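You operate a simulated robot arm through the tools that you are given. There is no shell and no other tool. Be economical: measure what you need, move in short steps, check, and stop when the job is done.

You are at the controls of a simulated two-armed robot. One attempt, no reset.

Task
Pick up the white fitting with two blue bands with one hand, pass it to the other hand and put it on the top of the grey ledge. Set down upright: white fitting with two blue bands.

It is judged by the outcome, as a careful person would: the job done as asked, and still so three seconds after it is handed in. It fails if anything else is knocked over, pushed out of place, dropped, spilled or broken.

Robot
Two 7-joint arms with three-finger grippers on one trunk, on a base that drives. Base frame: it is fixed to the floor where the robot stands at the start and does not move with it; the origin is under the middle of the robot, x ahead of it, y to its left, z up; the surface under the hand at the start is at about z = 800. Readings come in mm, degrees, newtons and seconds.
The left shoulder is at the start at [30, 124, 1008], the right one opposite. With the tool pointing down near the work surface each hand reaches from about 100 to 780 mm from the robot's upright axis, wherever it stands, measured 20 degrees to its own side. Places, roughly: top of the grey ledge [-1500, -4300, 500]. Payload 2.2 kg a hand.
Tool frame (each hand has its own): the origin (TCP) lies between the finger pads and is the grasp point; the fingertips stand 28 mm ahead of it; z points along the fingers, y is the line along which they close. Largest opening 102 mm; the body of the gripper starts 71 mm behind the TCP.
Orientation is told as [roll, pitch, yaw] about the base's x, y, z axes, in that order, counted from this pose: with the fingers straight down and closing along the base's y, the tool's x points along the base's -x, its y along +y and its z along -z.

Tools
- The arms move only by the tool jog_arm. It takes "left_motion", "right_motion" or both (then of equal length, played together; a hand with none holds still); each is a list of rows, each a list of 6 numbers: the shift along the base's x, y, z in units of 40 mm (1.0 is 40 mm), then the turn, a rotation vector about the base's x, y, z in units of 4 degrees (1.0 is 4 degrees). In form: [[x, y, z, wx, wy, wz], ...]. A call has 1 to 8 rows; each row shifts and turns the commanded pose from where the row before left it. "left_gripper" and "right_gripper" are, for a hand that has rows, the closure in counts, from 0 (fully open) to 255 (shut), set as the call begins (left out, the last holds). A call with a number of a shift or a turn outside -1 to 1 is refused whole. A row lasts 0.2 s, in which the tool goes at most 50 mm and 8.6 degrees; a call with a longer step from one row to the next is refused whole, and so is a gripper value outside its range. Where a pose cannot be reached the arm comes as near as it can. A force on the tool above 40 N (or 10 N above the force at the start of the call, whichever is more), or a blocked arm, ends the call early, and 0.2 s more pass. Each finger halts on what it meets, pressing with about 20 N; the grip force reading is that of the motor and also rises with nothing between the fingers. The clock runs only during rows and for 0.2 s after the last one: add rows that do not move to give the fingers time. It gives the time, the measured TCP pose, the force on the tool (base axes), the opening and the grip force at its end, in the units of the frame above (readings bear some noise), with the torque about the TCP (base axes, N m) and any sound that the robot's microphone picked up.
- Cameras (640 x 400 px; columns grow to the right, rows downward): "scene" is now at [28.7, 31.2, 1717.5]; the picture's right is [0.33, -0.94, 0.00], its down [-0.74, -0.26, -0.62] and it looks along [0.58, 0.21, -0.79] (base axes); focal length 269 px, centre (320, 200). "left" rides on the left gripper at [72, 38, -86] in its tool frame; the picture's right is [-0.46, 0.89, 0.00], its down [-0.60, -0.32, -0.73] and it looks along [-0.65, -0.34, 0.68] (tool axes); focal length 256 px, centre (320, 200). "right" rides on the right gripper at [69, 44, -86] in its tool frame; the picture's right is [-0.53, 0.85, 0.00], its down [-0.58, -0.36, -0.73] and it looks along [-0.62, -0.39, 0.68] (tool axes); focal length 256 px, centre (320, 200). There is no depth. A picture from a camera that has moved, and an enlarged one, comes with that camera's place and axes in the base frame and with its lens. The place of the scene camera against the robot may be out by one fixed shift of up to 18 mm in any direction.
- get_image(camera): a new picture of that camera. It takes no simulated time.
- move_column(by): slides the trunk up (or, below 0, down) by that many mm; the arms and the scene camera ride with it, the base frame stays. It gives what a move gives, with no picture.
- steer(legs): drives the robot by 1 to 6 legs, each [ahead, left, turn to the left] in mm, mm and degrees, along the robot's own axes; the way and the turn of a leg run together, so that a leg with both is an arc; at most 1500 mm and 180 degrees a leg. The arms and the cameras ride along, it lands a little off, and it stops where it bumps. It gives what a move gives.
- aim_head(pan, tilt): turns the head with the scene camera to pan (to the left, within 143 degrees either way) and tilt (down, from -29 to 69), counted from straight ahead of the robot. It gives what a move gives.
- enlarge(camera, box): a new picture of the part [left, top, right, bottom] of that camera's present view, enlarged. It takes no simulated time.
- hand_in(): hands the job in; it is judged then, once.

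Work in short steps. Places have to be worked out from the pictures, the camera data and where the tool is seen: move nearer, look again, correct. Check each grasp and each placing, and mend what went wrong. You have 120 turns and 108 pictures in all, those below and enlarged ones among them. Open the grippers and draw the arms clear of the work before you hand the job in, unless the task says otherwise; then end with one line.

The tools are called after "Request:" by a JSON object that holds its "name" and its "arguments". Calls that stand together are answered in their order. jog_arm: Moves the arms, as the interface text tells. Its arguments: {"type":"object","properties":{"left_motion":{"type":"array"},"left_gripper":{"type":"number"},"right_motion":{"type":"array"},"right_gripper":{"type":"number"}},"required":[]} The other tools are called the same way: move_column (by) slides the trunk up or down; steer (legs) drives the base; aim_head (pan, tilt) turns the head that bears the scene camera; get_image (camera) takes a picture; enlarge (camera, box) takes an enlarged picture of a part of a camera's view; hand_in () hands the job in.

At the start:

```text
clock: 0.0
left_ee_pos: [585.7, 369.6, 1049.1]
left_tool_rot: [0.0, -0.1, 0.0]
left_ft_force: [-0.2, -0.4, 0.5]
left_wrist_torque: [0.01, 0.01, 0.02]
left_finger_gap: 101.8
left_grasp_force: 0.2
right_ee_pos: [412.6, -62.3, 1008.5]
right_tool_rot: [0.0, 0.2, 0.0]
right_ft_force: [-0.2, -0.1, -0.1]
right_wrist_torque: [0.0, -0.02, 0.01]
right_finger_gap: 101.7
right_grasp_force: 0.1
trunk travel left (down, up): [-250.0, 290.0]
robot x, y, heading: [-2.4, -0.7, 0.4]
head pan, tilt: [19.5, 51.7]
```

scene: 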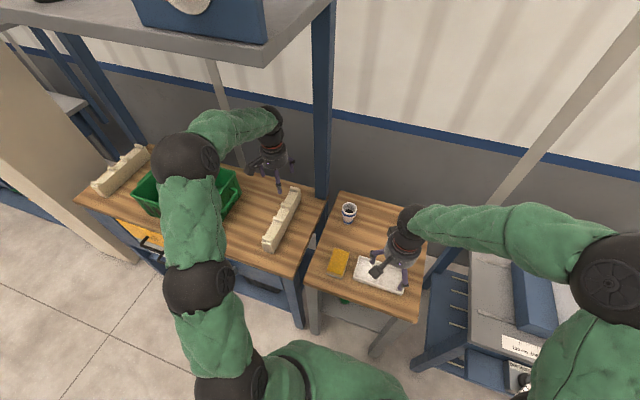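
right: 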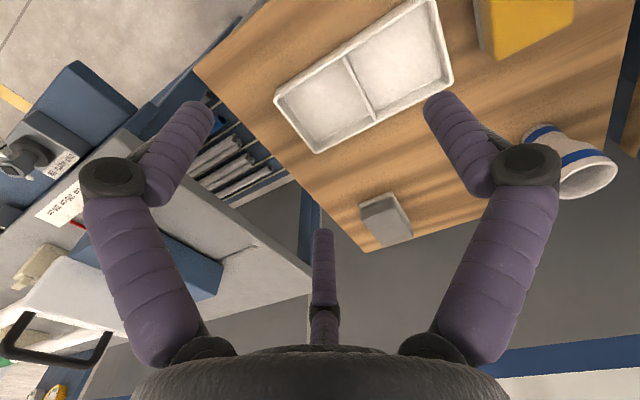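
left: 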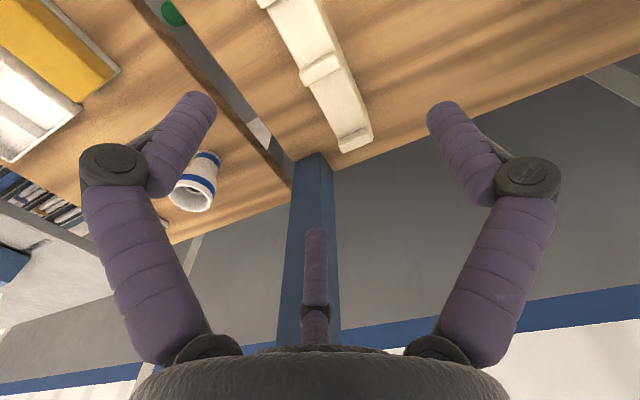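

The white fitting with blue bands stands on the right-hand table, near scene pixel (349,212). I enlarge it to locate it better.

Request:
{"name": "enlarge", "arguments": {"camera": "scene", "box": [290, 170, 450, 270]}}

Request:
{"name": "enlarge", "arguments": {"camera": "left", "box": [120, 120, 280, 220]}}

Request:
{"name": "enlarge", "arguments": {"camera": "right", "box": [480, 80, 640, 220]}}

```text
4.00 times, centred on (370, 220) of scene
camera zoom: at [28.7, 31.2, 1717.5], right [0.33, -0.94, 0.0], down [-0.74, -0.26, -0.62], along [0.58, 0.21, -0.79], focal length 1077 px, centre (120, 120)
```

zoom: 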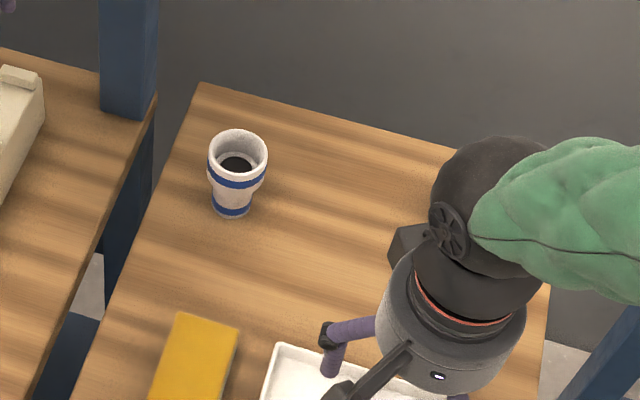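

```text
4.00 times, centred on (200, 170) of left
camera zoom: at [512.5, 408.3, 1135.3], right [0.46, 0.89, 0.0], down [0.6, -0.32, 0.73], along [0.65, -0.34, -0.68], focal length 1024 px, centre (800, 320)
```

zoom: 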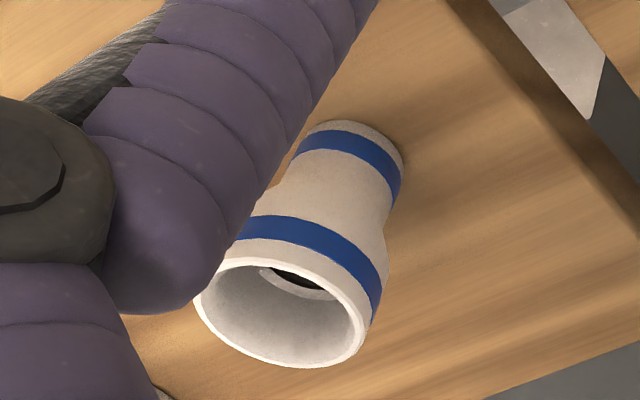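

```text
2.86 times, centred on (560, 150) of right
camera zoom: at [343.4, -17.4, 1095.1], right [0.53, 0.85, 0.0], down [0.58, -0.36, 0.73], along [0.62, -0.39, -0.68], focal length 731 px, centre (-366, 343)
```

zoom: 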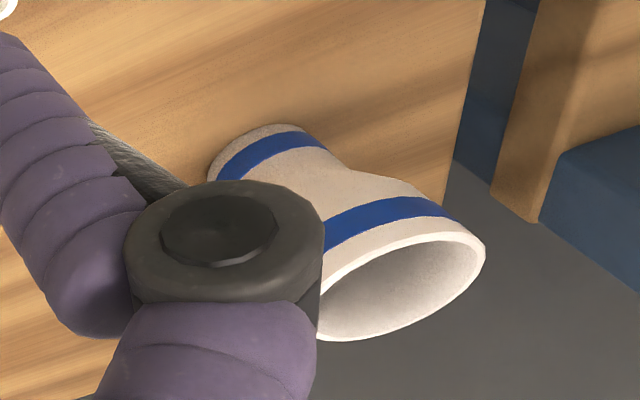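

The camera views show three purple links on the gripper, which doesn't fit the two-finger description. I half-close the right gripper in free air and look at how it really moves.

Request:
{"name": "jog_arm", "arguments": {"right_motion": [[0, 0, 0, 0, 0, 0], [0, 0, 0, 0, 0, 0], [0, 0, 0, 0, 0, 0]], "right_gripper": 150}}

Request:
{"name": "get_image", "arguments": {"camera": "right"}}

Request:
{"name": "enlarge", "arguments": {"camera": "scene", "box": [340, 190, 460, 310]}}

```text
clock: 0.8
left_ee_pos: [585.7, 370.0, 1047.9]
left_tool_rot: [0.0, 0.0, -0.1]
left_ft_force: [-0.8, 0.6, 0.4]
left_wrist_torque: [0.0, 0.0, -0.02]
left_finger_gap: 101.9
left_grasp_force: 0.1
right_ee_pos: [412.0, -61.9, 1008.6]
right_tool_rot: [0.0, 0.1, 0.0]
right_ft_force: [0.4, -0.5, 0.6]
right_wrist_torque: [-0.01, 0.03, 0.01]
right_finger_gap: 42.3
right_grasp_force: 0.0
trunk travel left (down, up): [-250.0, 290.0]
robot x, y, heading: [1.6, -0.1, 0.1]
head pan, tilt: [19.5, 51.7]
```

```text
101 pictures are left
camera right: at [343.4, -17.4, 1095.1], right [0.53, 0.85, 0.0], down [0.58, -0.36, 0.73], along [0.62, -0.39, -0.68], focal length 256 px, centre (320, 200)
```

right: 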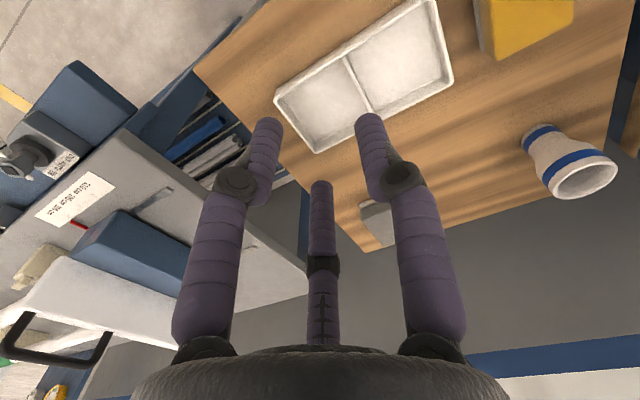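

```text
3.33 times, centred on (400, 250) of scene
camera zoom: at [28.7, 31.2, 1717.5], right [0.33, -0.94, 0.0], down [-0.74, -0.26, -0.62], along [0.58, 0.21, -0.79], focal length 898 px, centre (53, 33)
```

zoom: 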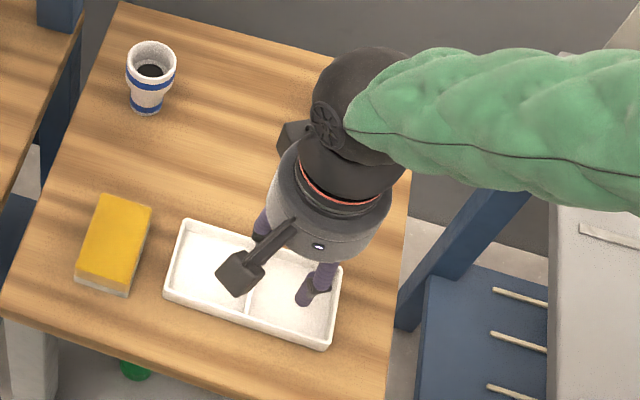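

The gripper's closing is symmetric about the TCP, so I can centre it on the round part. My estimate for the fitting is an axis near (655,127), about 90 mm tall, wide end up at about 62 mm and narrow end at about 46 mm. Plan: the right hand takes the lower part, tilted in from the right, and the left hand takes the rim in the air. First I yaw the right hand by +90 degrees.

Request:
{"name": "jog_arm", "arguments": {"right_motion": [[0.3, 0, 0, 0, 0, 1], [0.3, 0, 0, 0, 0, 1], [0.3, 0, 0, 0, 0, 1], [0.3, 0, 0, 0, 0, 1], [0.3, 0, 0, 0, 0, 1], [0.3, 0, 0, 0, 0, 1], [0.3, 0, 0, 0, 0, 1], [0.3, 0, 0, 0, 0, 1]], "right_gripper": 55}}

Request:
{"name": "jog_arm", "arguments": {"right_motion": [[0.3, 0, 0, 0, 0, 1], [0.3, 0, 0, 0, 0, 1], [0.3, 0, 0, 0, 0, 1], [0.3, 0, 0, 0, 0, 1], [0.3, 0, 0, 0, 0, 1], [0.3, 0, 0, 0, 0, 1], [0.3, 0, 0, 0, 0, 1], [0.3, 0, 0, 0, 0, 1]]}}

Request:
{"name": "jog_arm", "arguments": {"right_motion": [[0, 0, 0, 0, 0, 1], [0, 0, 0, 0, 0, 1], [0, 0, 0, 0, 0, 1], [0, 0, 0, 0, 0, 1], [0, 0, 0, 0, 0, 1], [0, 0, 0, 0, 0, 1], [0, 0, 0, 0, 0, 0.5]]}}

```text
clock: 2.6
left_ee_pos: [585.2, 368.8, 1049.6]
left_tool_rot: [0.0, 0.0, -0.1]
left_ft_force: [0.4, 0.7, 0.0]
left_wrist_torque: [-0.03, 0.02, 0.02]
left_finger_gap: 102.1
left_grasp_force: 0.1
right_ee_pos: [509.6, -62.2, 1008.3]
right_tool_rot: [0.1, 0.1, 32.1]
right_ft_force: [0.0, -0.3, -0.4]
right_wrist_torque: [-0.02, -0.03, -0.02]
right_finger_gap: 80.1
right_grasp_force: 0.1
trunk travel left (down, up): [-250.0, 290.0]
robot x, y, heading: [1.1, -1.2, -0.0]
head pan, tilt: [19.5, 51.7]
```

```text
clock: 4.4
left_ee_pos: [586.3, 369.1, 1048.5]
left_tool_rot: [0.0, 0.0, 0.0]
left_ft_force: [0.3, -0.1, 0.6]
left_wrist_torque: [-0.02, -0.03, -0.02]
left_finger_gap: 102.0
left_grasp_force: 0.1
right_ee_pos: [605.7, -62.4, 1008.1]
right_tool_rot: [0.0, 0.1, 64.2]
right_ft_force: [0.3, 0.2, -0.8]
right_wrist_torque: [0.0, 0.01, 0.01]
right_finger_gap: 79.9
right_grasp_force: 0.1
trunk travel left (down, up): [-250.0, 290.0]
robot x, y, heading: [1.4, -0.5, 0.1]
head pan, tilt: [19.5, 51.7]
```

```text
clock: 6.0
left_ee_pos: [585.9, 370.0, 1048.7]
left_tool_rot: [0.1, 0.0, 0.0]
left_ft_force: [0.3, 0.3, 0.7]
left_wrist_torque: [0.02, -0.04, 0.02]
left_finger_gap: 102.2
left_grasp_force: 0.1
right_ee_pos: [604.9, -60.9, 1008.5]
right_tool_rot: [0.1, 0.1, 90.2]
right_ft_force: [0.5, 0.5, -0.3]
right_wrist_torque: [0.0, 0.01, -0.04]
right_finger_gap: 79.8
right_grasp_force: 0.1
trunk travel left (down, up): [-250.0, 290.0]
robot x, y, heading: [1.4, -1.5, 0.4]
head pan, tilt: [19.5, 51.7]
```

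The yaw is done. Next I tilt the fingers towards +y by about 44° while moving to roughly (655, 10, 960), then look.

Request:
{"name": "jog_arm", "arguments": {"right_motion": [[0.15, 0.15, 0, 1, 0, 0], [0.15, 0.15, 0, 1, 0, 0], [0.15, 0.15, 0, 1, 0, 0], [0.15, 0.15, 0, 1, 0, 0], [0.15, 0.15, 0, 1, 0, 0], [0.15, 0.15, -0.3, 1, 0, 0], [0.15, 0.15, -0.3, 1, 0, 0], [0.15, 0.15, -0.3, 1, 0, 0]]}}

Request:
{"name": "jog_arm", "arguments": {"right_motion": [[0.0, 0.15, -0.3, 1, 0, 0], [0, 0.15, 0, 1, 0, 0], [0, 0.1, 0, 1, 0, 0]]}}

Request:
{"name": "get_image", "arguments": {"camera": "right"}}

Request:
{"name": "get_image", "arguments": {"camera": "scene"}}

Request:
{"name": "get_image", "arguments": {"camera": "left"}}

```text
clock: 7.8
left_ee_pos: [587.2, 369.0, 1050.1]
left_tool_rot: [0.0, 0.0, 0.0]
left_ft_force: [0.2, -0.2, 0.1]
left_wrist_torque: [0.02, 0.03, -0.01]
left_finger_gap: 102.3
left_grasp_force: 0.1
right_ee_pos: [654.2, -13.6, 972.8]
right_tool_rot: [-0.1, -32.0, 90.0]
right_ft_force: [-0.3, -0.4, 0.5]
right_wrist_torque: [-0.01, -0.02, 0.02]
right_finger_gap: 79.8
right_grasp_force: 0.2
trunk travel left (down, up): [-250.0, 290.0]
robot x, y, heading: [-0.6, 1.8, -0.5]
head pan, tilt: [19.5, 51.7]
```

```text
clock: 8.6
left_ee_pos: [585.4, 369.7, 1048.4]
left_tool_rot: [0.0, -0.1, 0.1]
left_ft_force: [0.3, -0.6, -0.8]
left_wrist_torque: [0.02, 0.0, 0.01]
left_finger_gap: 101.9
left_grasp_force: 0.0
right_ee_pos: [654.4, 1.5, 959.9]
right_tool_rot: [0.1, -44.0, 89.9]
right_ft_force: [-0.3, -0.2, 0.4]
right_wrist_torque: [0.0, -0.01, -0.01]
right_finger_gap: 79.8
right_grasp_force: 0.1
trunk travel left (down, up): [-250.0, 290.0]
robot x, y, heading: [-0.5, 2.0, 0.0]
head pan, tilt: [19.5, 51.7]
```

```text
99 pictures are left
camera right: at [609.1, -106.9, 974.4], right [-0.85, 0.38, 0.37], down [0.36, -0.09, 0.93], along [0.39, 0.92, -0.06], focal length 256 px, centre (320, 200)
```

right: 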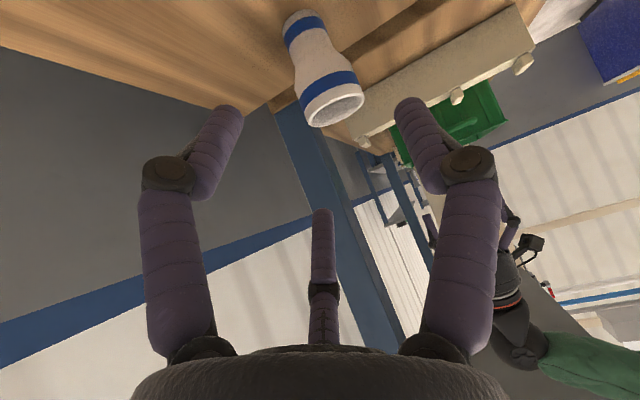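

```text
98 pictures are left
camera scene: at [29.4, 30.9, 1717.5], right [0.33, -0.94, 0.0], down [-0.74, -0.26, -0.62], along [0.58, 0.21, -0.79], focal length 269 px, centre (320, 200)
```

scene: 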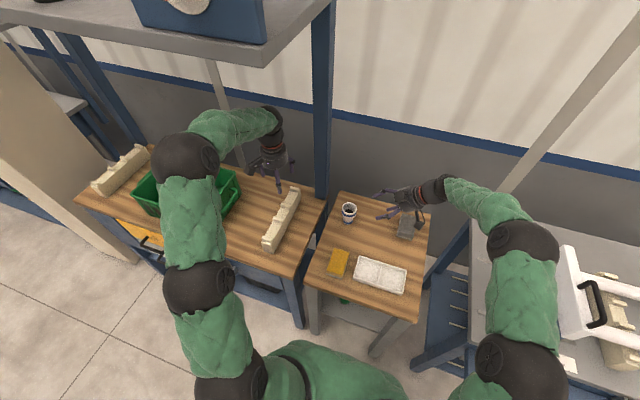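

```text
97 pictures are left
camera left: at [512.9, 408.1, 1135.2], right [0.46, 0.89, 0.0], down [0.6, -0.32, 0.73], along [0.65, -0.34, -0.68], focal length 256 px, centre (320, 200)
```

left: 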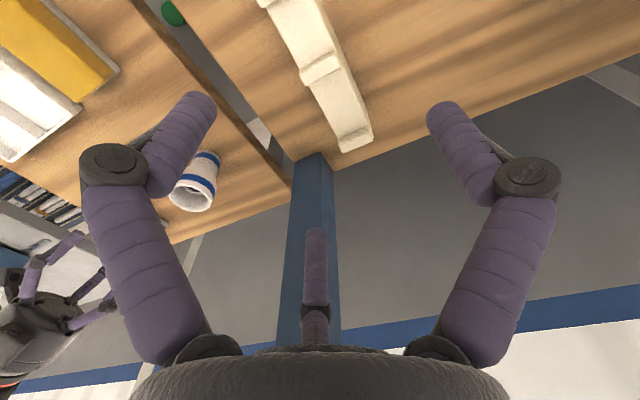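

Request:
{"name": "enlarge", "arguments": {"camera": "right", "box": [260, 0, 420, 130]}}

```text
3.08 times, centred on (340, 65) of right
camera zoom: at [609.1, -106.9, 974.4], right [-0.85, 0.38, 0.37], down [0.36, -0.09, 0.93], along [0.39, 0.92, -0.06], focal length 788 px, centre (258, 615)
```

zoom: 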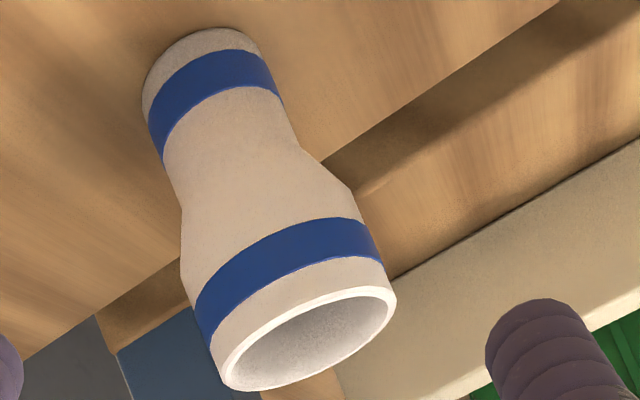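

The fitting's axis is at about (658,124), with the base at 800 and the rim at about 888. I lower the right hand beside it, with y still well short, to z of about 860 first.

Request:
{"name": "jog_arm", "arguments": {"right_motion": [[0.1, 0, -0.6, 0, 0, 0], [0, 0, -0.6, 0, 0, 0], [0, 0, -0.6, 0, 0, 0], [0, 0, -0.6, 0, 0, 0], [0, 0, 0, 0, 0, 0]]}}

Request:
{"name": "get_image", "arguments": {"camera": "right"}}

Request:
{"name": "enlarge", "arguments": {"camera": "scene", "box": [320, 160, 460, 260]}}

```text
clock: 9.8
left_ee_pos: [585.5, 369.2, 1050.2]
left_tool_rot: [0.0, 0.0, -0.1]
left_ft_force: [0.1, 0.0, -0.5]
left_wrist_torque: [0.02, -0.03, 0.02]
left_finger_gap: 101.8
left_grasp_force: 0.0
right_ee_pos: [658.0, 1.5, 865.9]
right_tool_rot: [0.1, -43.9, 89.9]
right_ft_force: [-0.5, -0.4, -0.2]
right_wrist_torque: [0.02, -0.02, 0.0]
right_finger_gap: 80.1
right_grasp_force: 0.1
trunk travel left (down, up): [-250.0, 290.0]
robot x, y, heading: [-0.3, 0.8, -0.1]
head pan, tilt: [19.5, 51.7]
```

```text
95 pictures are left
camera right: at [613.2, -106.9, 879.4], right [-0.85, 0.38, 0.37], down [0.36, -0.09, 0.93], along [0.39, 0.92, -0.06], focal length 256 px, centre (320, 200)
```

right: 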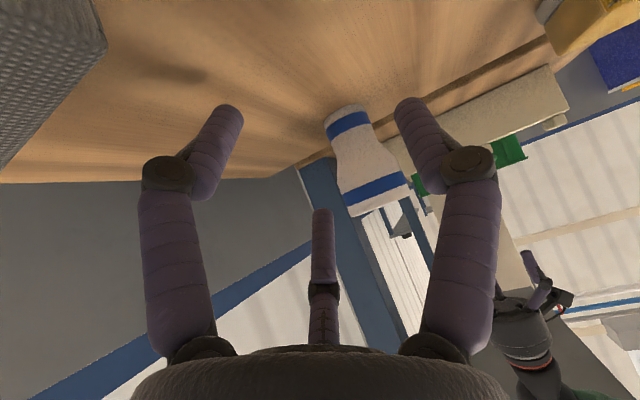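

```text
4.00 times, centred on (390, 210) of scene
camera zoom: at [28.5, 31.2, 1717.5], right [0.33, -0.94, 0.0], down [-0.74, -0.26, -0.62], along [0.58, 0.21, -0.79], focal length 1077 px, centre (40, 160)
```

zoom: 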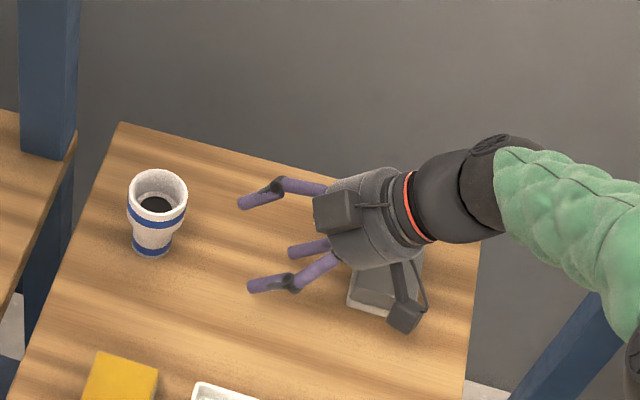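

The three-finger shape is clear, and the lower finger's tip should be about 15 mm above the table. I descend slowly and watch the force, to find out whether that finger really touches.

Request:
{"name": "jog_arm", "arguments": {"right_motion": [[0, 0, -0.12, 0, 0, 0], [0, 0, -0.12, 0, 0, 0], [0, 0, -0.12, 0, 0, 0], [0, 0, -0.12, 0, 0, 0], [0, 0, 0, 0, 0, 0]]}}

Request:
{"name": "get_image", "arguments": {"camera": "right"}}

```text
clock: 11.0
left_ee_pos: [585.3, 369.1, 1049.8]
left_tool_rot: [0.0, 0.1, 0.0]
left_ft_force: [-0.5, 0.1, -0.8]
left_wrist_torque: [0.0, 0.0, 0.01]
left_finger_gap: 102.2
left_grasp_force: 0.1
right_ee_pos: [658.4, 1.1, 847.8]
right_tool_rot: [-0.2, -44.0, 90.0]
right_ft_force: [3.8, -0.8, 6.4]
right_wrist_torque: [-0.14, -0.31, 0.01]
right_finger_gap: 81.6
right_grasp_force: 1.2
trunk travel left (down, up): [-250.0, 290.0]
robot x, y, heading: [2.7, -2.6, 0.0]
head pan, tilt: [19.5, 51.7]
```

```text
93 pictures are left
camera right: at [614.0, -107.6, 860.9], right [-0.85, 0.39, 0.37], down [0.36, -0.09, 0.93], along [0.39, 0.92, -0.06], focal length 256 px, centre (320, 200)
```

right: 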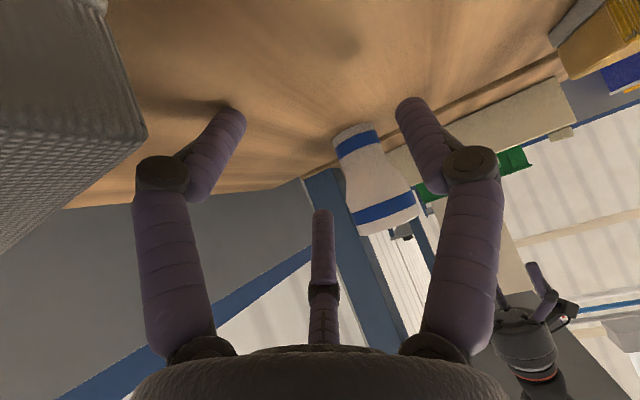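

The force and torque match the lower finger touching the table, so the gripper really has three fingers and I change the plan. The right hand will go in nearly level, with one finger over the rim and the other two pinching the waist. Later the left hand takes the rim from above. I raise the right hand and re-orient it: yaw -30, fingers tilted about 85° towards +y.

Request:
{"name": "jog_arm", "arguments": {"right_motion": [[0, 0, 0.6, 0, 0, 0], [0, -0.2, 0.9, 0, 0, 0], [-0.3, -0.2, 0.9, 0, 0, 0], [-0.5, -0.2, 0.9, 0, 0, 0], [-0.5, -0.2, 0.9, 0, 0, 0], [-0.5, 0, 0, 0.717, 0.98, -0.826], [-0.5, 0, 0, 0.717, 0.98, -0.826], [-0.5, 0, 0, 0.717, 0.98, -0.826]], "right_gripper": 0}}

Request:
{"name": "jog_arm", "arguments": {"right_motion": [[0, 0, 0, 0.717, 0.98, -0.826], [0, 0, 0, 0.717, 0.98, -0.826], [0, 0, 0, 0.717, 0.98, -0.826], [0, 0, 0, 0.717, 0.98, -0.826], [0, 0, 0, 0.717, 0.98, -0.826], [0, 0, 0, 0.717, 0.98, -0.826], [0, 0, 0, 0.717, 0.98, -0.826], [0, 0, 0, 0.717, 0.98, -0.826]]}}

Request:
{"name": "jog_arm", "arguments": {"right_motion": [[0, 0, 0, 0.717, 0.98, -0.826], [0, 0, 0, 0.717, 0.98, -0.826], [0, 0, 0, 0.717, 0.98, -0.826], [0, 0, 0, 0.717, 0.98, -0.826], [0, 0, 0, 0.717, 0.98, -0.826], [0, 0, 0, 0.717, 0.98, -0.826], [0, 0, 0, 0.717, 0.98, -0.826], [0, 0, 0, 0.717, 0.98, -0.826]]}}

Request:
{"name": "get_image", "arguments": {"camera": "scene"}}

Request:
{"name": "get_image", "arguments": {"camera": "right"}}

```text
clock: 12.8
left_ee_pos: [585.9, 369.6, 1051.5]
left_tool_rot: [0.0, 0.0, 0.0]
left_ft_force: [-0.2, 0.9, -0.5]
left_wrist_torque: [-0.01, 0.04, -0.01]
left_finger_gap: 102.0
left_grasp_force: 0.0
right_ee_pos: [544.1, -30.5, 1013.9]
right_tool_rot: [19.6, -50.0, 65.6]
right_ft_force: [-0.3, -0.4, 1.2]
right_wrist_torque: [-0.01, 0.01, -0.02]
right_finger_gap: 101.8
right_grasp_force: 0.1
trunk travel left (down, up): [-250.0, 290.0]
robot x, y, heading: [-2.6, -2.1, -0.1]
head pan, tilt: [19.5, 51.7]
```

```text
clock: 14.6
left_ee_pos: [584.7, 369.4, 1050.0]
left_tool_rot: [0.1, 0.0, 0.0]
left_ft_force: [0.5, 0.4, 0.6]
left_wrist_torque: [0.03, -0.01, 0.04]
left_finger_gap: 101.8
left_grasp_force: 0.1
right_ee_pos: [544.8, -30.2, 1014.0]
right_tool_rot: [69.8, -35.8, 2.5]
right_ft_force: [-0.2, 0.0, -0.2]
right_wrist_torque: [0.01, 0.01, 0.04]
right_finger_gap: 102.1
right_grasp_force: 0.0
trunk travel left (down, up): [-250.0, 290.0]
robot x, y, heading: [-0.6, -0.7, 0.0]
head pan, tilt: [19.5, 51.7]
```

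```text
clock: 16.4
left_ee_pos: [585.5, 370.0, 1047.6]
left_tool_rot: [0.0, 0.0, 0.0]
left_ft_force: [-0.7, -0.4, 0.6]
left_wrist_torque: [-0.03, 0.0, -0.02]
left_finger_gap: 101.8
left_grasp_force: 0.0
right_ee_pos: [544.8, -29.1, 1013.4]
right_tool_rot: [85.1, -0.1, -29.9]
right_ft_force: [0.0, -0.5, -0.2]
right_wrist_torque: [0.05, -0.02, -0.03]
right_finger_gap: 101.6
right_grasp_force: 0.0
trunk travel left (down, up): [-250.0, 290.0]
robot x, y, heading: [3.8, -2.6, 0.0]
head pan, tilt: [19.5, 51.7]
```

```text
92 pictures are left
camera scene: at [28.5, 31.2, 1717.5], right [0.33, -0.94, 0.0], down [-0.74, -0.26, -0.62], along [0.58, 0.21, -0.79], focal length 269 px, centre (320, 200)
```

scene: 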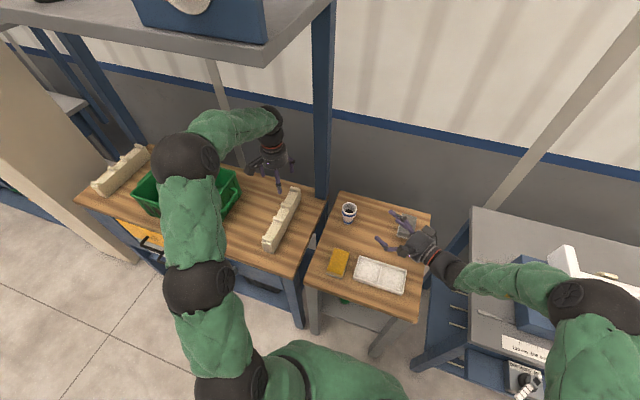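

```text
91 pictures are left
camera right: at [443.6, -65.6, 1064.7], right [0.5, -0.2, 0.84], down [0.12, -0.95, -0.3], along [0.86, 0.25, -0.45], focal length 256 px, centre (320, 200)
```

right: 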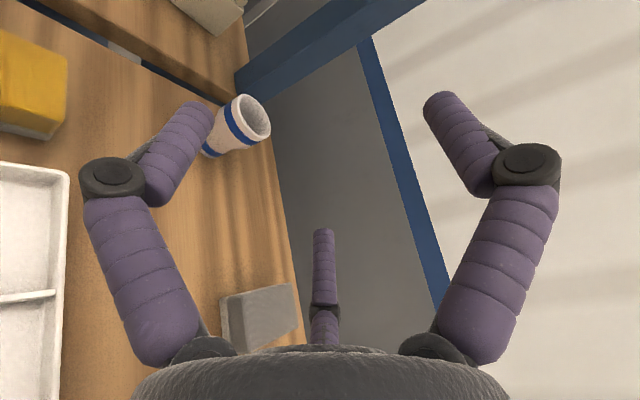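

The orientation is good: one finger is up and the pair is below and level. I lower to a standoff about 110 mm behind the fitting along the approach line, stopping part-way to check the elbow against the bench.

Request:
{"name": "jog_arm", "arguments": {"right_motion": [[0.34, 0.32, -0.7, 0, 0, 0], [0.34, 0.32, -0.7, 0, 0, 0], [0.34, 0.32, -0.7, 0, 0, 0], [0.34, 0.32, -0.7, 0, 0, 0], [0, 0, 0, 0, 0, 0]]}}

Request:
{"name": "aim_head", "arguments": {"pan": -5, "tilt": 50}}

Request:
{"name": "get_image", "arguments": {"camera": "scene"}}

Request:
{"name": "get_image", "arguments": {"camera": "right"}}

```text
clock: 17.6
left_ee_pos: [585.5, 369.3, 1049.4]
left_tool_rot: [0.0, 0.0, 0.1]
left_ft_force: [-0.4, -0.1, 0.2]
left_wrist_torque: [-0.01, -0.01, 0.03]
left_finger_gap: 102.0
left_grasp_force: 0.0
right_ee_pos: [600.4, 21.2, 900.9]
right_tool_rot: [85.2, -0.1, -29.7]
right_ft_force: [-0.4, 0.1, -0.1]
right_wrist_torque: [0.02, -0.04, -0.01]
right_finger_gap: 102.1
right_grasp_force: 0.0
trunk travel left (down, up): [-250.0, 290.0]
robot x, y, heading: [-1.6, 0.0, -0.0]
head pan, tilt: [19.5, 51.7]
```

```text
clock: 18.5
left_ee_pos: [584.9, 370.6, 1049.4]
left_tool_rot: [0.1, 0.0, 0.0]
left_ft_force: [-0.2, -0.5, 0.8]
left_wrist_torque: [0.03, -0.02, 0.02]
left_finger_gap: 102.1
left_grasp_force: 0.0
right_ee_pos: [599.5, 21.1, 900.4]
right_tool_rot: [85.2, -0.1, -29.8]
right_ft_force: [-0.3, 0.9, -0.1]
right_wrist_torque: [0.01, 0.03, 0.02]
right_finger_gap: 102.2
right_grasp_force: 0.1
trunk travel left (down, up): [-250.0, 290.0]
robot x, y, heading: [2.5, 2.7, 0.0]
head pan, tilt: [-5.0, 50.0]
```

```text
90 pictures are left
camera scene: at [34.4, -0.7, 1719.8], right [-0.09, -1.0, 0.0], down [-0.76, 0.07, -0.64], along [0.64, -0.06, -0.77], focal length 269 px, centre (320, 200)
```

scene: 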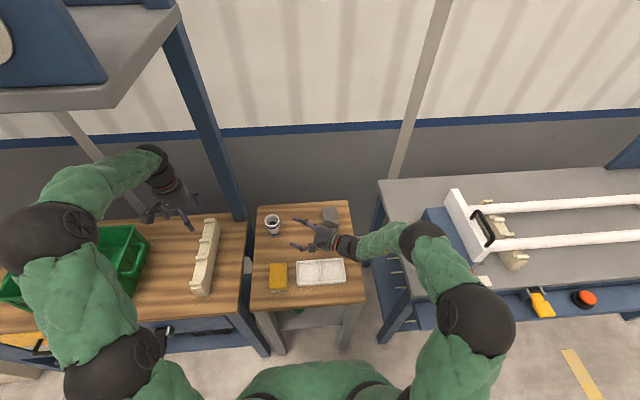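

```text
89 pictures are left
camera right: at [498.5, -14.7, 951.7], right [0.5, -0.2, 0.84], down [0.12, -0.95, -0.3], along [0.86, 0.25, -0.45], focal length 256 px, centre (320, 200)
```

right: 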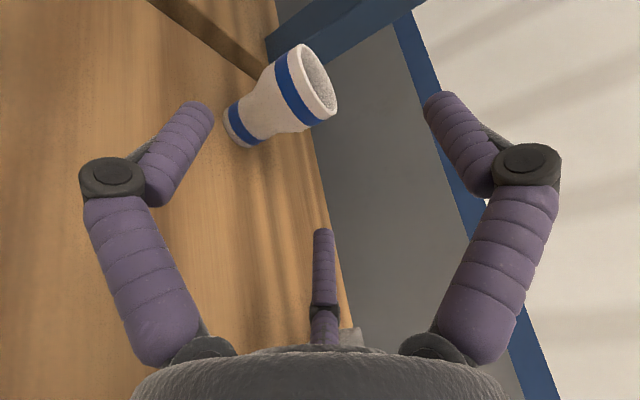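

The right elbow is over the bench corner, so I check its clearance before lowering further.

Request:
{"name": "enlarge", "arguments": {"camera": "scene", "box": [330, 170, 530, 340]}}

Request:
{"name": "enlarge", "arguments": {"camera": "scene", "box": [240, 190, 370, 300]}}

```text
2.35 times, centred on (430, 255) of scene
camera zoom: at [34.4, -0.7, 1719.8], right [-0.09, -1.0, 0.0], down [-0.76, 0.07, -0.64], along [0.64, -0.06, -0.77], focal length 634 px, centre (61, 71)
```

zoom: 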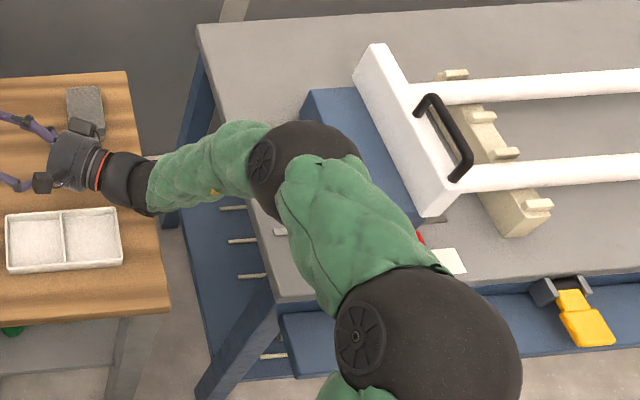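

```text
3.64 times, centred on (305, 245) of scene
camera zoom: at [34.4, -0.7, 1719.8], right [-0.09, -1.0, 0.0], down [-0.76, 0.07, -0.64], along [0.64, -0.06, -0.77], focal length 979 px, centre (374, 36)
```

zoom: 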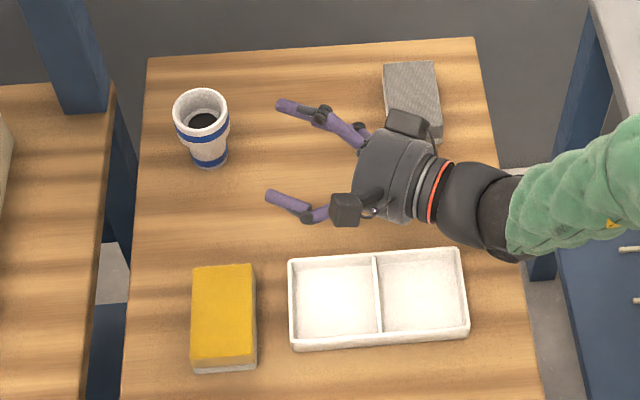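

By the apparent joint sizes, the elbow is well above the bench. I lower to z of about 858 at the standoff and look.

Request:
{"name": "jog_arm", "arguments": {"right_motion": [[0, 0, -0.5, 0, 0, 0], [0, 0, -0.5, 0, 0, 0], [0, 0, 0, 0, 0, 0]]}}

Request:
{"name": "get_image", "arguments": {"camera": "right"}}

Request:
{"name": "enlarge", "arguments": {"camera": "scene", "box": [240, 190, 370, 300]}}

```text
clock: 19.3
left_ee_pos: [586.0, 368.8, 1049.2]
left_tool_rot: [-0.1, 0.1, 0.0]
left_ft_force: [-0.1, -1.2, -0.1]
left_wrist_torque: [0.01, 0.01, 0.0]
left_finger_gap: 102.0
left_grasp_force: 0.0
right_ee_pos: [601.2, 21.0, 861.3]
right_tool_rot: [85.1, -0.1, -29.9]
right_ft_force: [0.1, 0.9, -0.3]
right_wrist_torque: [-0.01, 0.0, -0.04]
right_finger_gap: 102.2
right_grasp_force: 0.0
trunk travel left (down, up): [-250.0, 290.0]
robot x, y, heading: [1.2, 2.2, -0.1]
head pan, tilt: [-5.0, 50.0]
```

```text
86 pictures are left
camera right: at [498.2, -14.7, 912.1], right [0.5, -0.2, 0.84], down [0.12, -0.95, -0.3], along [0.86, 0.25, -0.45], focal length 256 px, centre (320, 200)
```

right: 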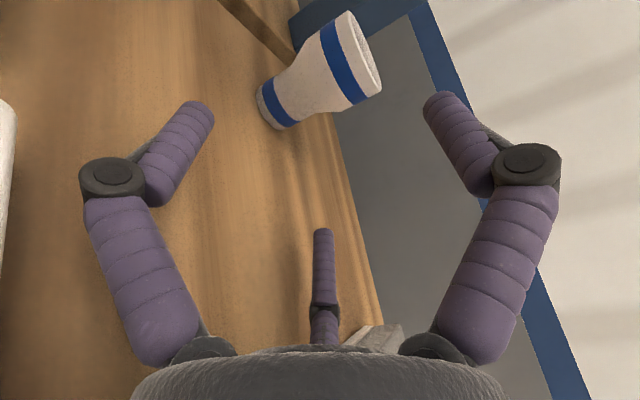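

```text
3.64 times, centred on (305, 245) of scene
camera zoom: at [34.3, -0.7, 1719.8], right [-0.09, -1.0, 0.0], down [-0.76, 0.07, -0.64], along [0.64, -0.06, -0.77], focal length 979 px, centre (374, 36)
```

zoom: 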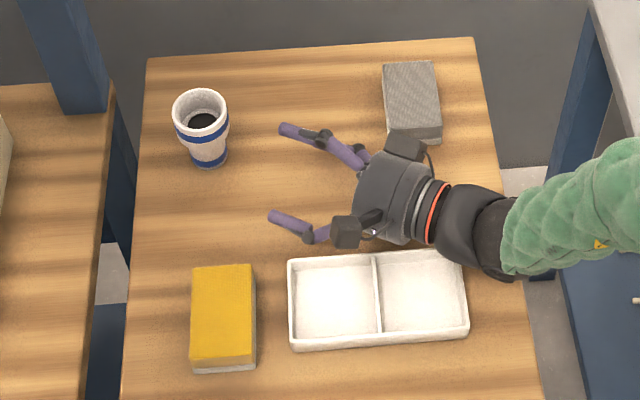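

The fitting's axis is at about (659,127), and the approach line has it centred within about 3 mm. I advance two thirds of the way and check.

Request:
{"name": "jog_arm", "arguments": {"right_motion": [[0.225, 0.41, -0.03, 0, 0, 0], [0.225, 0.41, -0.03, 0, 0, 0], [0.225, 0.41, -0.03, 0, 0, 0], [0.225, 0.41, -0.03, 0, 0, 0], [0, 0, 0, 0, 0, 0]]}}

Request:
{"name": "get_image", "arguments": {"camera": "right"}}

Request:
{"name": "enlarge", "arguments": {"camera": "scene", "box": [240, 190, 340, 270]}}

Request:
{"name": "enlarge", "arguments": {"camera": "left", "box": [0, 120, 280, 300]}}

```text
clock: 20.5
left_ee_pos: [585.3, 370.0, 1049.3]
left_tool_rot: [0.1, 0.1, -0.1]
left_ft_force: [0.1, -1.6, -0.5]
left_wrist_torque: [0.01, 0.01, -0.04]
left_finger_gap: 101.9
left_grasp_force: 0.2
right_ee_pos: [636.4, 87.5, 856.4]
right_tool_rot: [85.2, -0.1, -29.9]
right_ft_force: [0.0, 0.2, -0.2]
right_wrist_torque: [-0.04, 0.01, -0.02]
right_finger_gap: 102.0
right_grasp_force: 0.1
trunk travel left (down, up): [-250.0, 290.0]
robot x, y, heading: [-2.0, 0.9, -0.1]
head pan, tilt: [-5.0, 50.0]
```

```text
84 pictures are left
camera right: at [534.2, 51.4, 907.3], right [0.5, -0.2, 0.84], down [0.12, -0.95, -0.3], along [0.86, 0.25, -0.45], focal length 256 px, centre (320, 200)
```

right: 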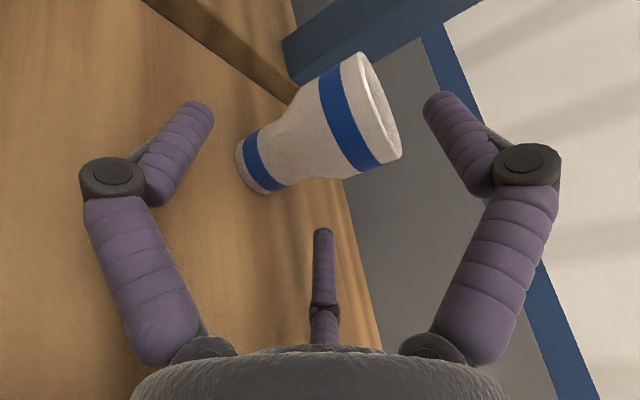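

```text
5.00 times, centred on (290, 230) of scene
camera zoom: at [34.2, -1.0, 1719.8], right [-0.09, -1.0, 0.0], down [-0.76, 0.07, -0.64], along [0.64, -0.06, -0.77], focal length 1346 px, centre (470, 50)
```

zoom: 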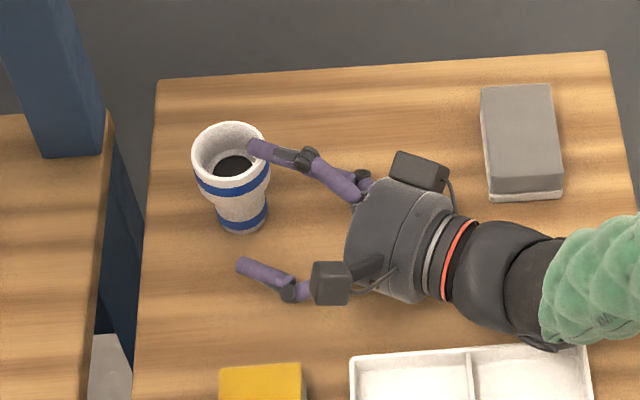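

```text
2.22 times, centred on (140, 210) of left
camera zoom: at [512.5, 408.1, 1135.4], right [0.47, 0.89, 0.0], down [0.6, -0.32, 0.73], along [0.65, -0.34, -0.68], focal length 569 px, centre (720, 178)
```

zoom: 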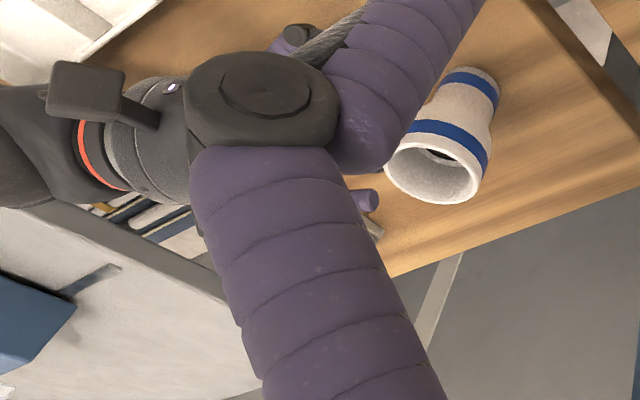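

The upper finger passes above the rim, and the fitting lies between the fingers. I advance the remaining 37 mm.

Request:
{"name": "jog_arm", "arguments": {"right_motion": [[0.16, 0.27, -0.02, 0, 0, 0], [0.16, 0.27, -0.02, 0, 0, 0], [0.15, 0.27, 0, 0, 0, 0], [0, 0, 0, 0, 0, 0]]}}

Request:
{"name": "get_image", "arguments": {"camera": "right"}}

Request:
{"name": "enlarge", "arguments": {"camera": "scene", "box": [240, 190, 340, 270]}}

```text
clock: 21.5
left_ee_pos: [585.9, 369.2, 1049.8]
left_tool_rot: [0.0, 0.1, 0.0]
left_ft_force: [0.2, -0.3, 0.4]
left_wrist_torque: [0.01, -0.01, 0.0]
left_finger_gap: 102.1
left_grasp_force: 0.1
right_ee_pos: [653.6, 118.9, 854.0]
right_tool_rot: [85.1, -0.1, -29.8]
right_ft_force: [-0.1, -1.1, -0.1]
right_wrist_torque: [0.01, -0.02, -0.02]
right_finger_gap: 102.0
right_grasp_force: 0.0
trunk travel left (down, up): [-250.0, 290.0]
robot x, y, heading: [1.3, 2.8, -0.0]
head pan, tilt: [-5.0, 50.0]
```

```text
81 pictures are left
camera right: at [552.7, 83.1, 905.4], right [0.5, -0.2, 0.84], down [0.12, -0.95, -0.3], along [0.86, 0.25, -0.45], focal length 256 px, centre (320, 200)
```

right: 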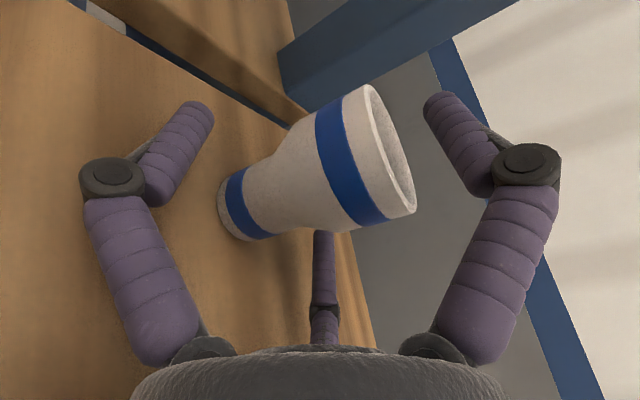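

```text
5.00 times, centred on (290, 230) of scene
camera zoom: at [34.3, -0.9, 1719.8], right [-0.09, -1.0, 0.0], down [-0.76, 0.07, -0.64], along [0.64, -0.06, -0.77], focal length 1346 px, centre (470, 50)
```

zoom: 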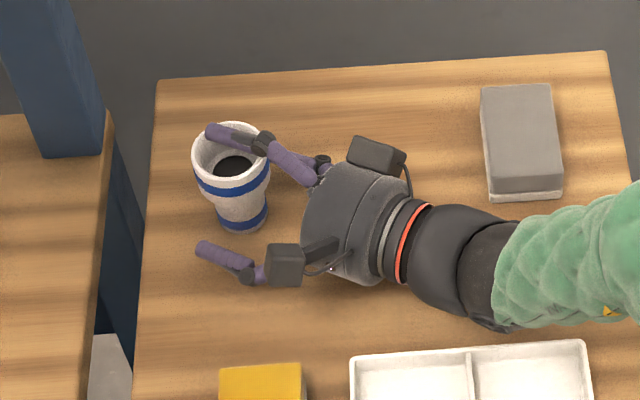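

The fitting is centred, with the TCP about 9 mm short of the axis and the tips past it. I close partway and look.

Request:
{"name": "jog_arm", "arguments": {"right_motion": [[0, 0, 0, 0, 0, 0], [0, 0, 0, 0, 0, 0], [0, 0, 0, 0, 0, 0]], "right_gripper": 80}}

Request:
{"name": "get_image", "arguments": {"camera": "right"}}

Request:
{"name": "enlarge", "arguments": {"camera": "scene", "box": [240, 190, 340, 270]}}

```text
clock: 22.3
left_ee_pos: [585.2, 369.2, 1050.3]
left_tool_rot: [0.1, 0.0, -0.1]
left_ft_force: [0.4, 0.1, 0.0]
left_wrist_torque: [0.02, 0.0, -0.03]
left_finger_gap: 102.2
left_grasp_force: 0.1
right_ee_pos: [653.2, 118.7, 854.2]
right_tool_rot: [85.1, 0.0, -29.9]
right_ft_force: [0.2, -0.2, 0.2]
right_wrist_torque: [0.01, 0.02, -0.01]
right_finger_gap: 70.1
right_grasp_force: 0.0
trunk travel left (down, up): [-250.0, 290.0]
robot x, y, heading: [-1.4, -2.8, 0.1]
head pan, tilt: [-5.0, 50.0]
```

```text
79 pictures are left
camera right: at [552.7, 83.1, 905.5], right [0.5, -0.2, 0.84], down [0.12, -0.95, -0.3], along [0.86, 0.25, -0.45], focal length 256 px, centre (320, 200)
```

right: 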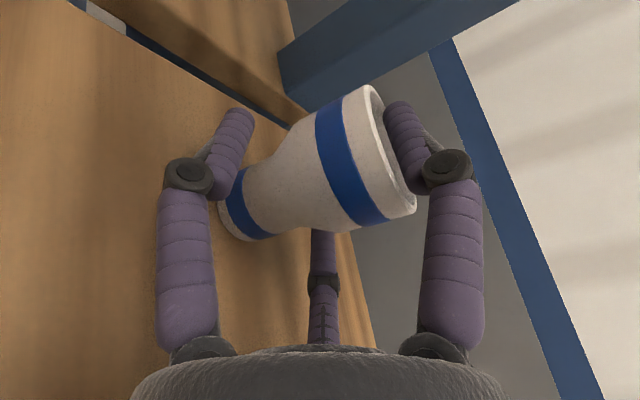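

```text
5.00 times, centred on (290, 230) of scene
camera zoom: at [34.4, -0.7, 1719.8], right [-0.09, -1.0, 0.0], down [-0.76, 0.07, -0.64], along [0.64, -0.06, -0.77], focal length 1346 px, centre (470, 50)
```

zoom: 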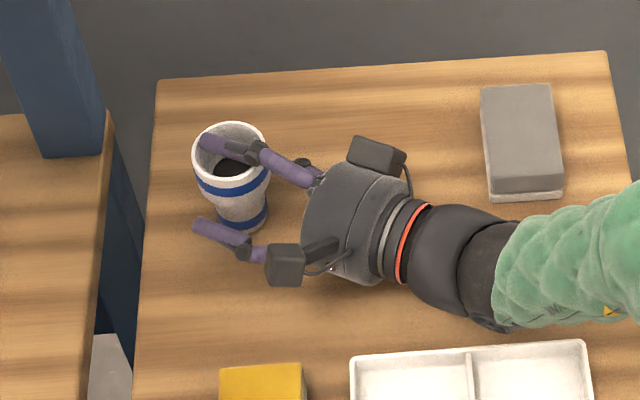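

The upper finger is about to reach the rim while the pair still has a few millimetres to go. I raise the hand 4 mm and close further.

Request:
{"name": "jog_arm", "arguments": {"right_motion": [[0, 0, 0.1, 0, 0, 0], [0, 0, 0, 0, 0, 0], [0, 0, 0, 0, 0, 0]], "right_gripper": 110}}

Request:
{"name": "get_image", "arguments": {"camera": "right"}}

```text
clock: 23.1
left_ee_pos: [585.3, 369.1, 1049.1]
left_tool_rot: [-0.1, 0.0, -0.1]
left_ft_force: [0.5, 0.0, -0.5]
left_wrist_torque: [0.02, 0.0, -0.02]
left_finger_gap: 101.9
left_grasp_force: 0.1
right_ee_pos: [654.2, 119.8, 858.6]
right_tool_rot: [85.1, -0.1, -29.8]
right_ft_force: [-0.5, 0.9, -0.2]
right_wrist_torque: [0.02, -0.01, 0.01]
right_finger_gap: 58.2
right_grasp_force: 0.1
trunk travel left (down, up): [-250.0, 290.0]
robot x, y, heading: [3.3, 1.5, -0.1]
head pan, tilt: [-5.0, 50.0]
```

```text
77 pictures are left
camera right: at [552.8, 83.4, 909.5], right [0.5, -0.2, 0.84], down [0.12, -0.95, -0.3], along [0.86, 0.25, -0.45], focal length 256 px, centre (320, 200)
```

right: 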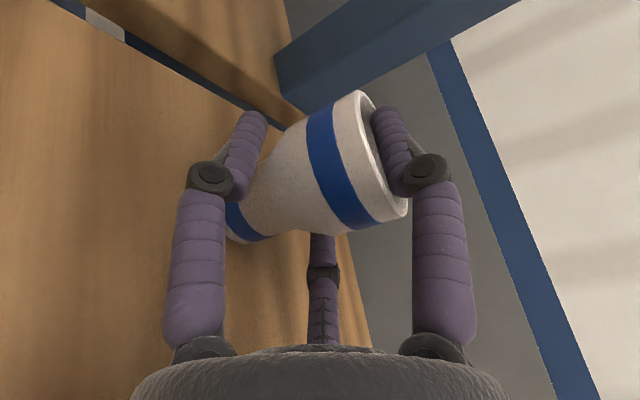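

Gap is 58 mm and nothing is touching hard yet. I close more to find the contact.

Request:
{"name": "jog_arm", "arguments": {"right_motion": [[0, 0, 0, 0, 0, 0], [0, 0, 0, 0, 0, 0], [0, 0, 0, 0, 0, 0]], "right_gripper": 150}}

Request:
{"name": "get_image", "arguments": {"camera": "right"}}

Request:
{"name": "enlarge", "arguments": {"camera": "scene", "box": [240, 190, 340, 270]}}

```text
clock: 23.9
left_ee_pos: [584.8, 369.3, 1049.6]
left_tool_rot: [0.0, 0.0, 0.1]
left_ft_force: [0.5, -0.2, 0.5]
left_wrist_torque: [-0.01, 0.01, -0.01]
left_finger_gap: 102.3
left_grasp_force: 0.1
right_ee_pos: [653.7, 118.9, 858.1]
right_tool_rot: [85.1, -0.1, -29.9]
right_ft_force: [-0.1, -0.4, 0.3]
right_wrist_torque: [-0.02, 0.02, 0.01]
right_finger_gap: 51.6
right_grasp_force: 20.4
trunk travel left (down, up): [-250.0, 290.0]
robot x, y, heading: [-4.5, 0.1, 0.2]
head pan, tilt: [-5.0, 50.0]
```

```text
76 pictures are left
camera right: at [552.8, 83.4, 909.5], right [0.5, -0.2, 0.84], down [0.12, -0.95, -0.3], along [0.86, 0.25, -0.45], focal length 256 px, centre (320, 200)
```

right: 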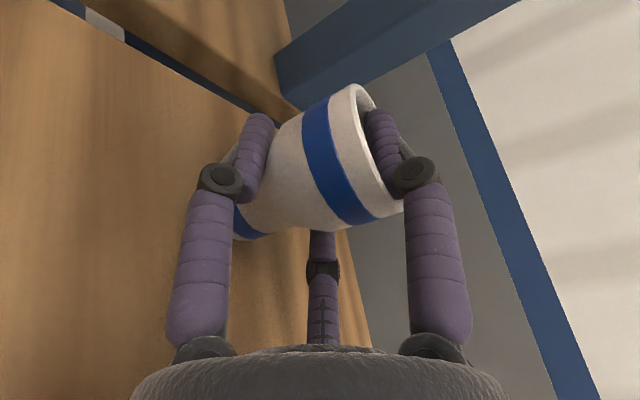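

```text
5.00 times, centred on (290, 230) of scene
camera zoom: at [34.4, -0.7, 1719.8], right [-0.09, -1.0, 0.0], down [-0.76, 0.07, -0.64], along [0.64, -0.06, -0.77], focal length 1346 px, centre (470, 50)
```

zoom: 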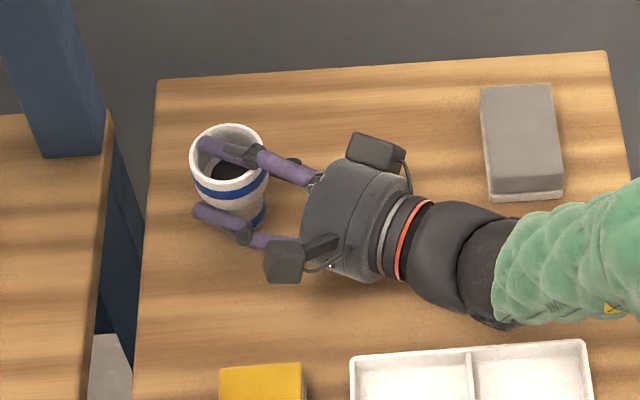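

The grip is holding, with force about 20 N at a 51.6 mm gap. I lift 20 mm and check that the fitting stays level and firm.

Request:
{"name": "jog_arm", "arguments": {"right_motion": [[0, 0, 0.1, 0, 0, 0], [0, 0, 0.2, 0, 0, 0], [0, 0, 0.2, 0, 0, 0], [0, 0, 0, 0, 0, 0]], "right_gripper": 170}}

Request:
{"name": "get_image", "arguments": {"camera": "right"}}

Request:
{"name": "enlarge", "arguments": {"camera": "scene", "box": [240, 190, 340, 270]}}

Request:
{"name": "enlarge", "arguments": {"camera": "left", "box": [120, 120, 280, 260]}}

```text
clock: 24.9
left_ee_pos: [586.7, 369.5, 1049.0]
left_tool_rot: [0.0, -0.1, 0.0]
left_ft_force: [-0.8, 0.0, -0.5]
left_wrist_torque: [-0.01, 0.02, -0.04]
left_finger_gap: 101.9
left_grasp_force: 0.0
right_ee_pos: [654.6, 119.9, 878.3]
right_tool_rot: [84.9, -0.1, -29.8]
right_ft_force: [-0.3, 0.2, -0.6]
right_wrist_torque: [-0.01, -0.05, -0.01]
right_finger_gap: 54.6
right_grasp_force: 15.8
trunk travel left (down, up): [-250.0, 290.0]
robot x, y, heading: [0.3, 2.4, 0.0]
head pan, tilt: [-5.0, 50.0]
```

```text
74 pictures are left
camera right: at [552.7, 83.7, 929.5], right [0.5, -0.2, 0.84], down [0.12, -0.95, -0.3], along [0.86, 0.25, -0.45], focal length 256 px, centre (320, 200)
```

right: 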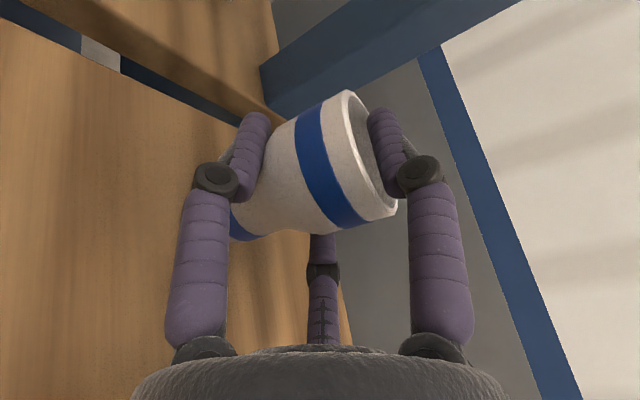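

```text
5.00 times, centred on (290, 230) of scene
camera zoom: at [34.6, -0.7, 1719.8], right [-0.09, -1.0, 0.0], down [-0.76, 0.07, -0.64], along [0.64, -0.06, -0.77], focal length 1346 px, centre (470, 50)
```

zoom: 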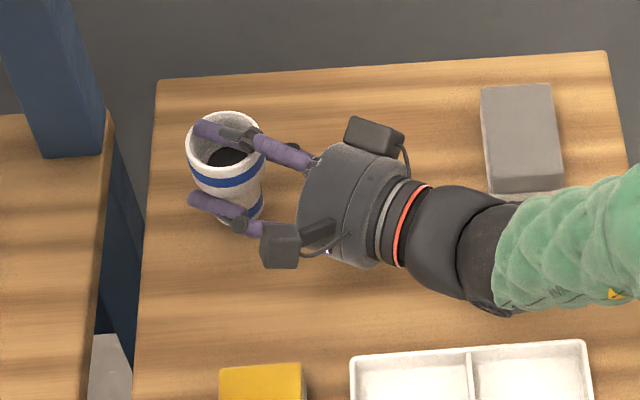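

```text
2.86 times, centred on (200, 190) of left
camera zoom: at [512.7, 408.4, 1135.2], right [0.46, 0.89, 0.0], down [0.6, -0.32, 0.73], along [0.65, -0.34, -0.68], focal length 731 px, centre (663, 229)
```

zoom: 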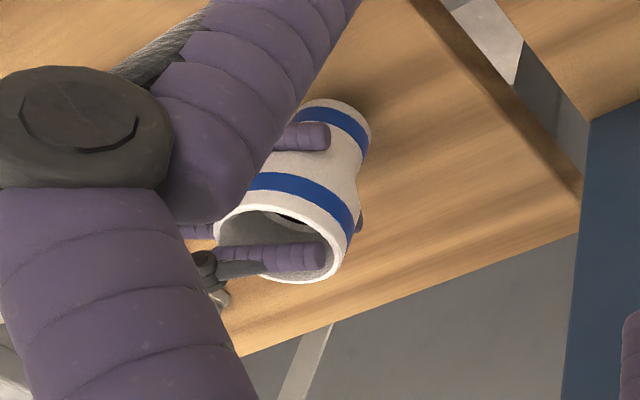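

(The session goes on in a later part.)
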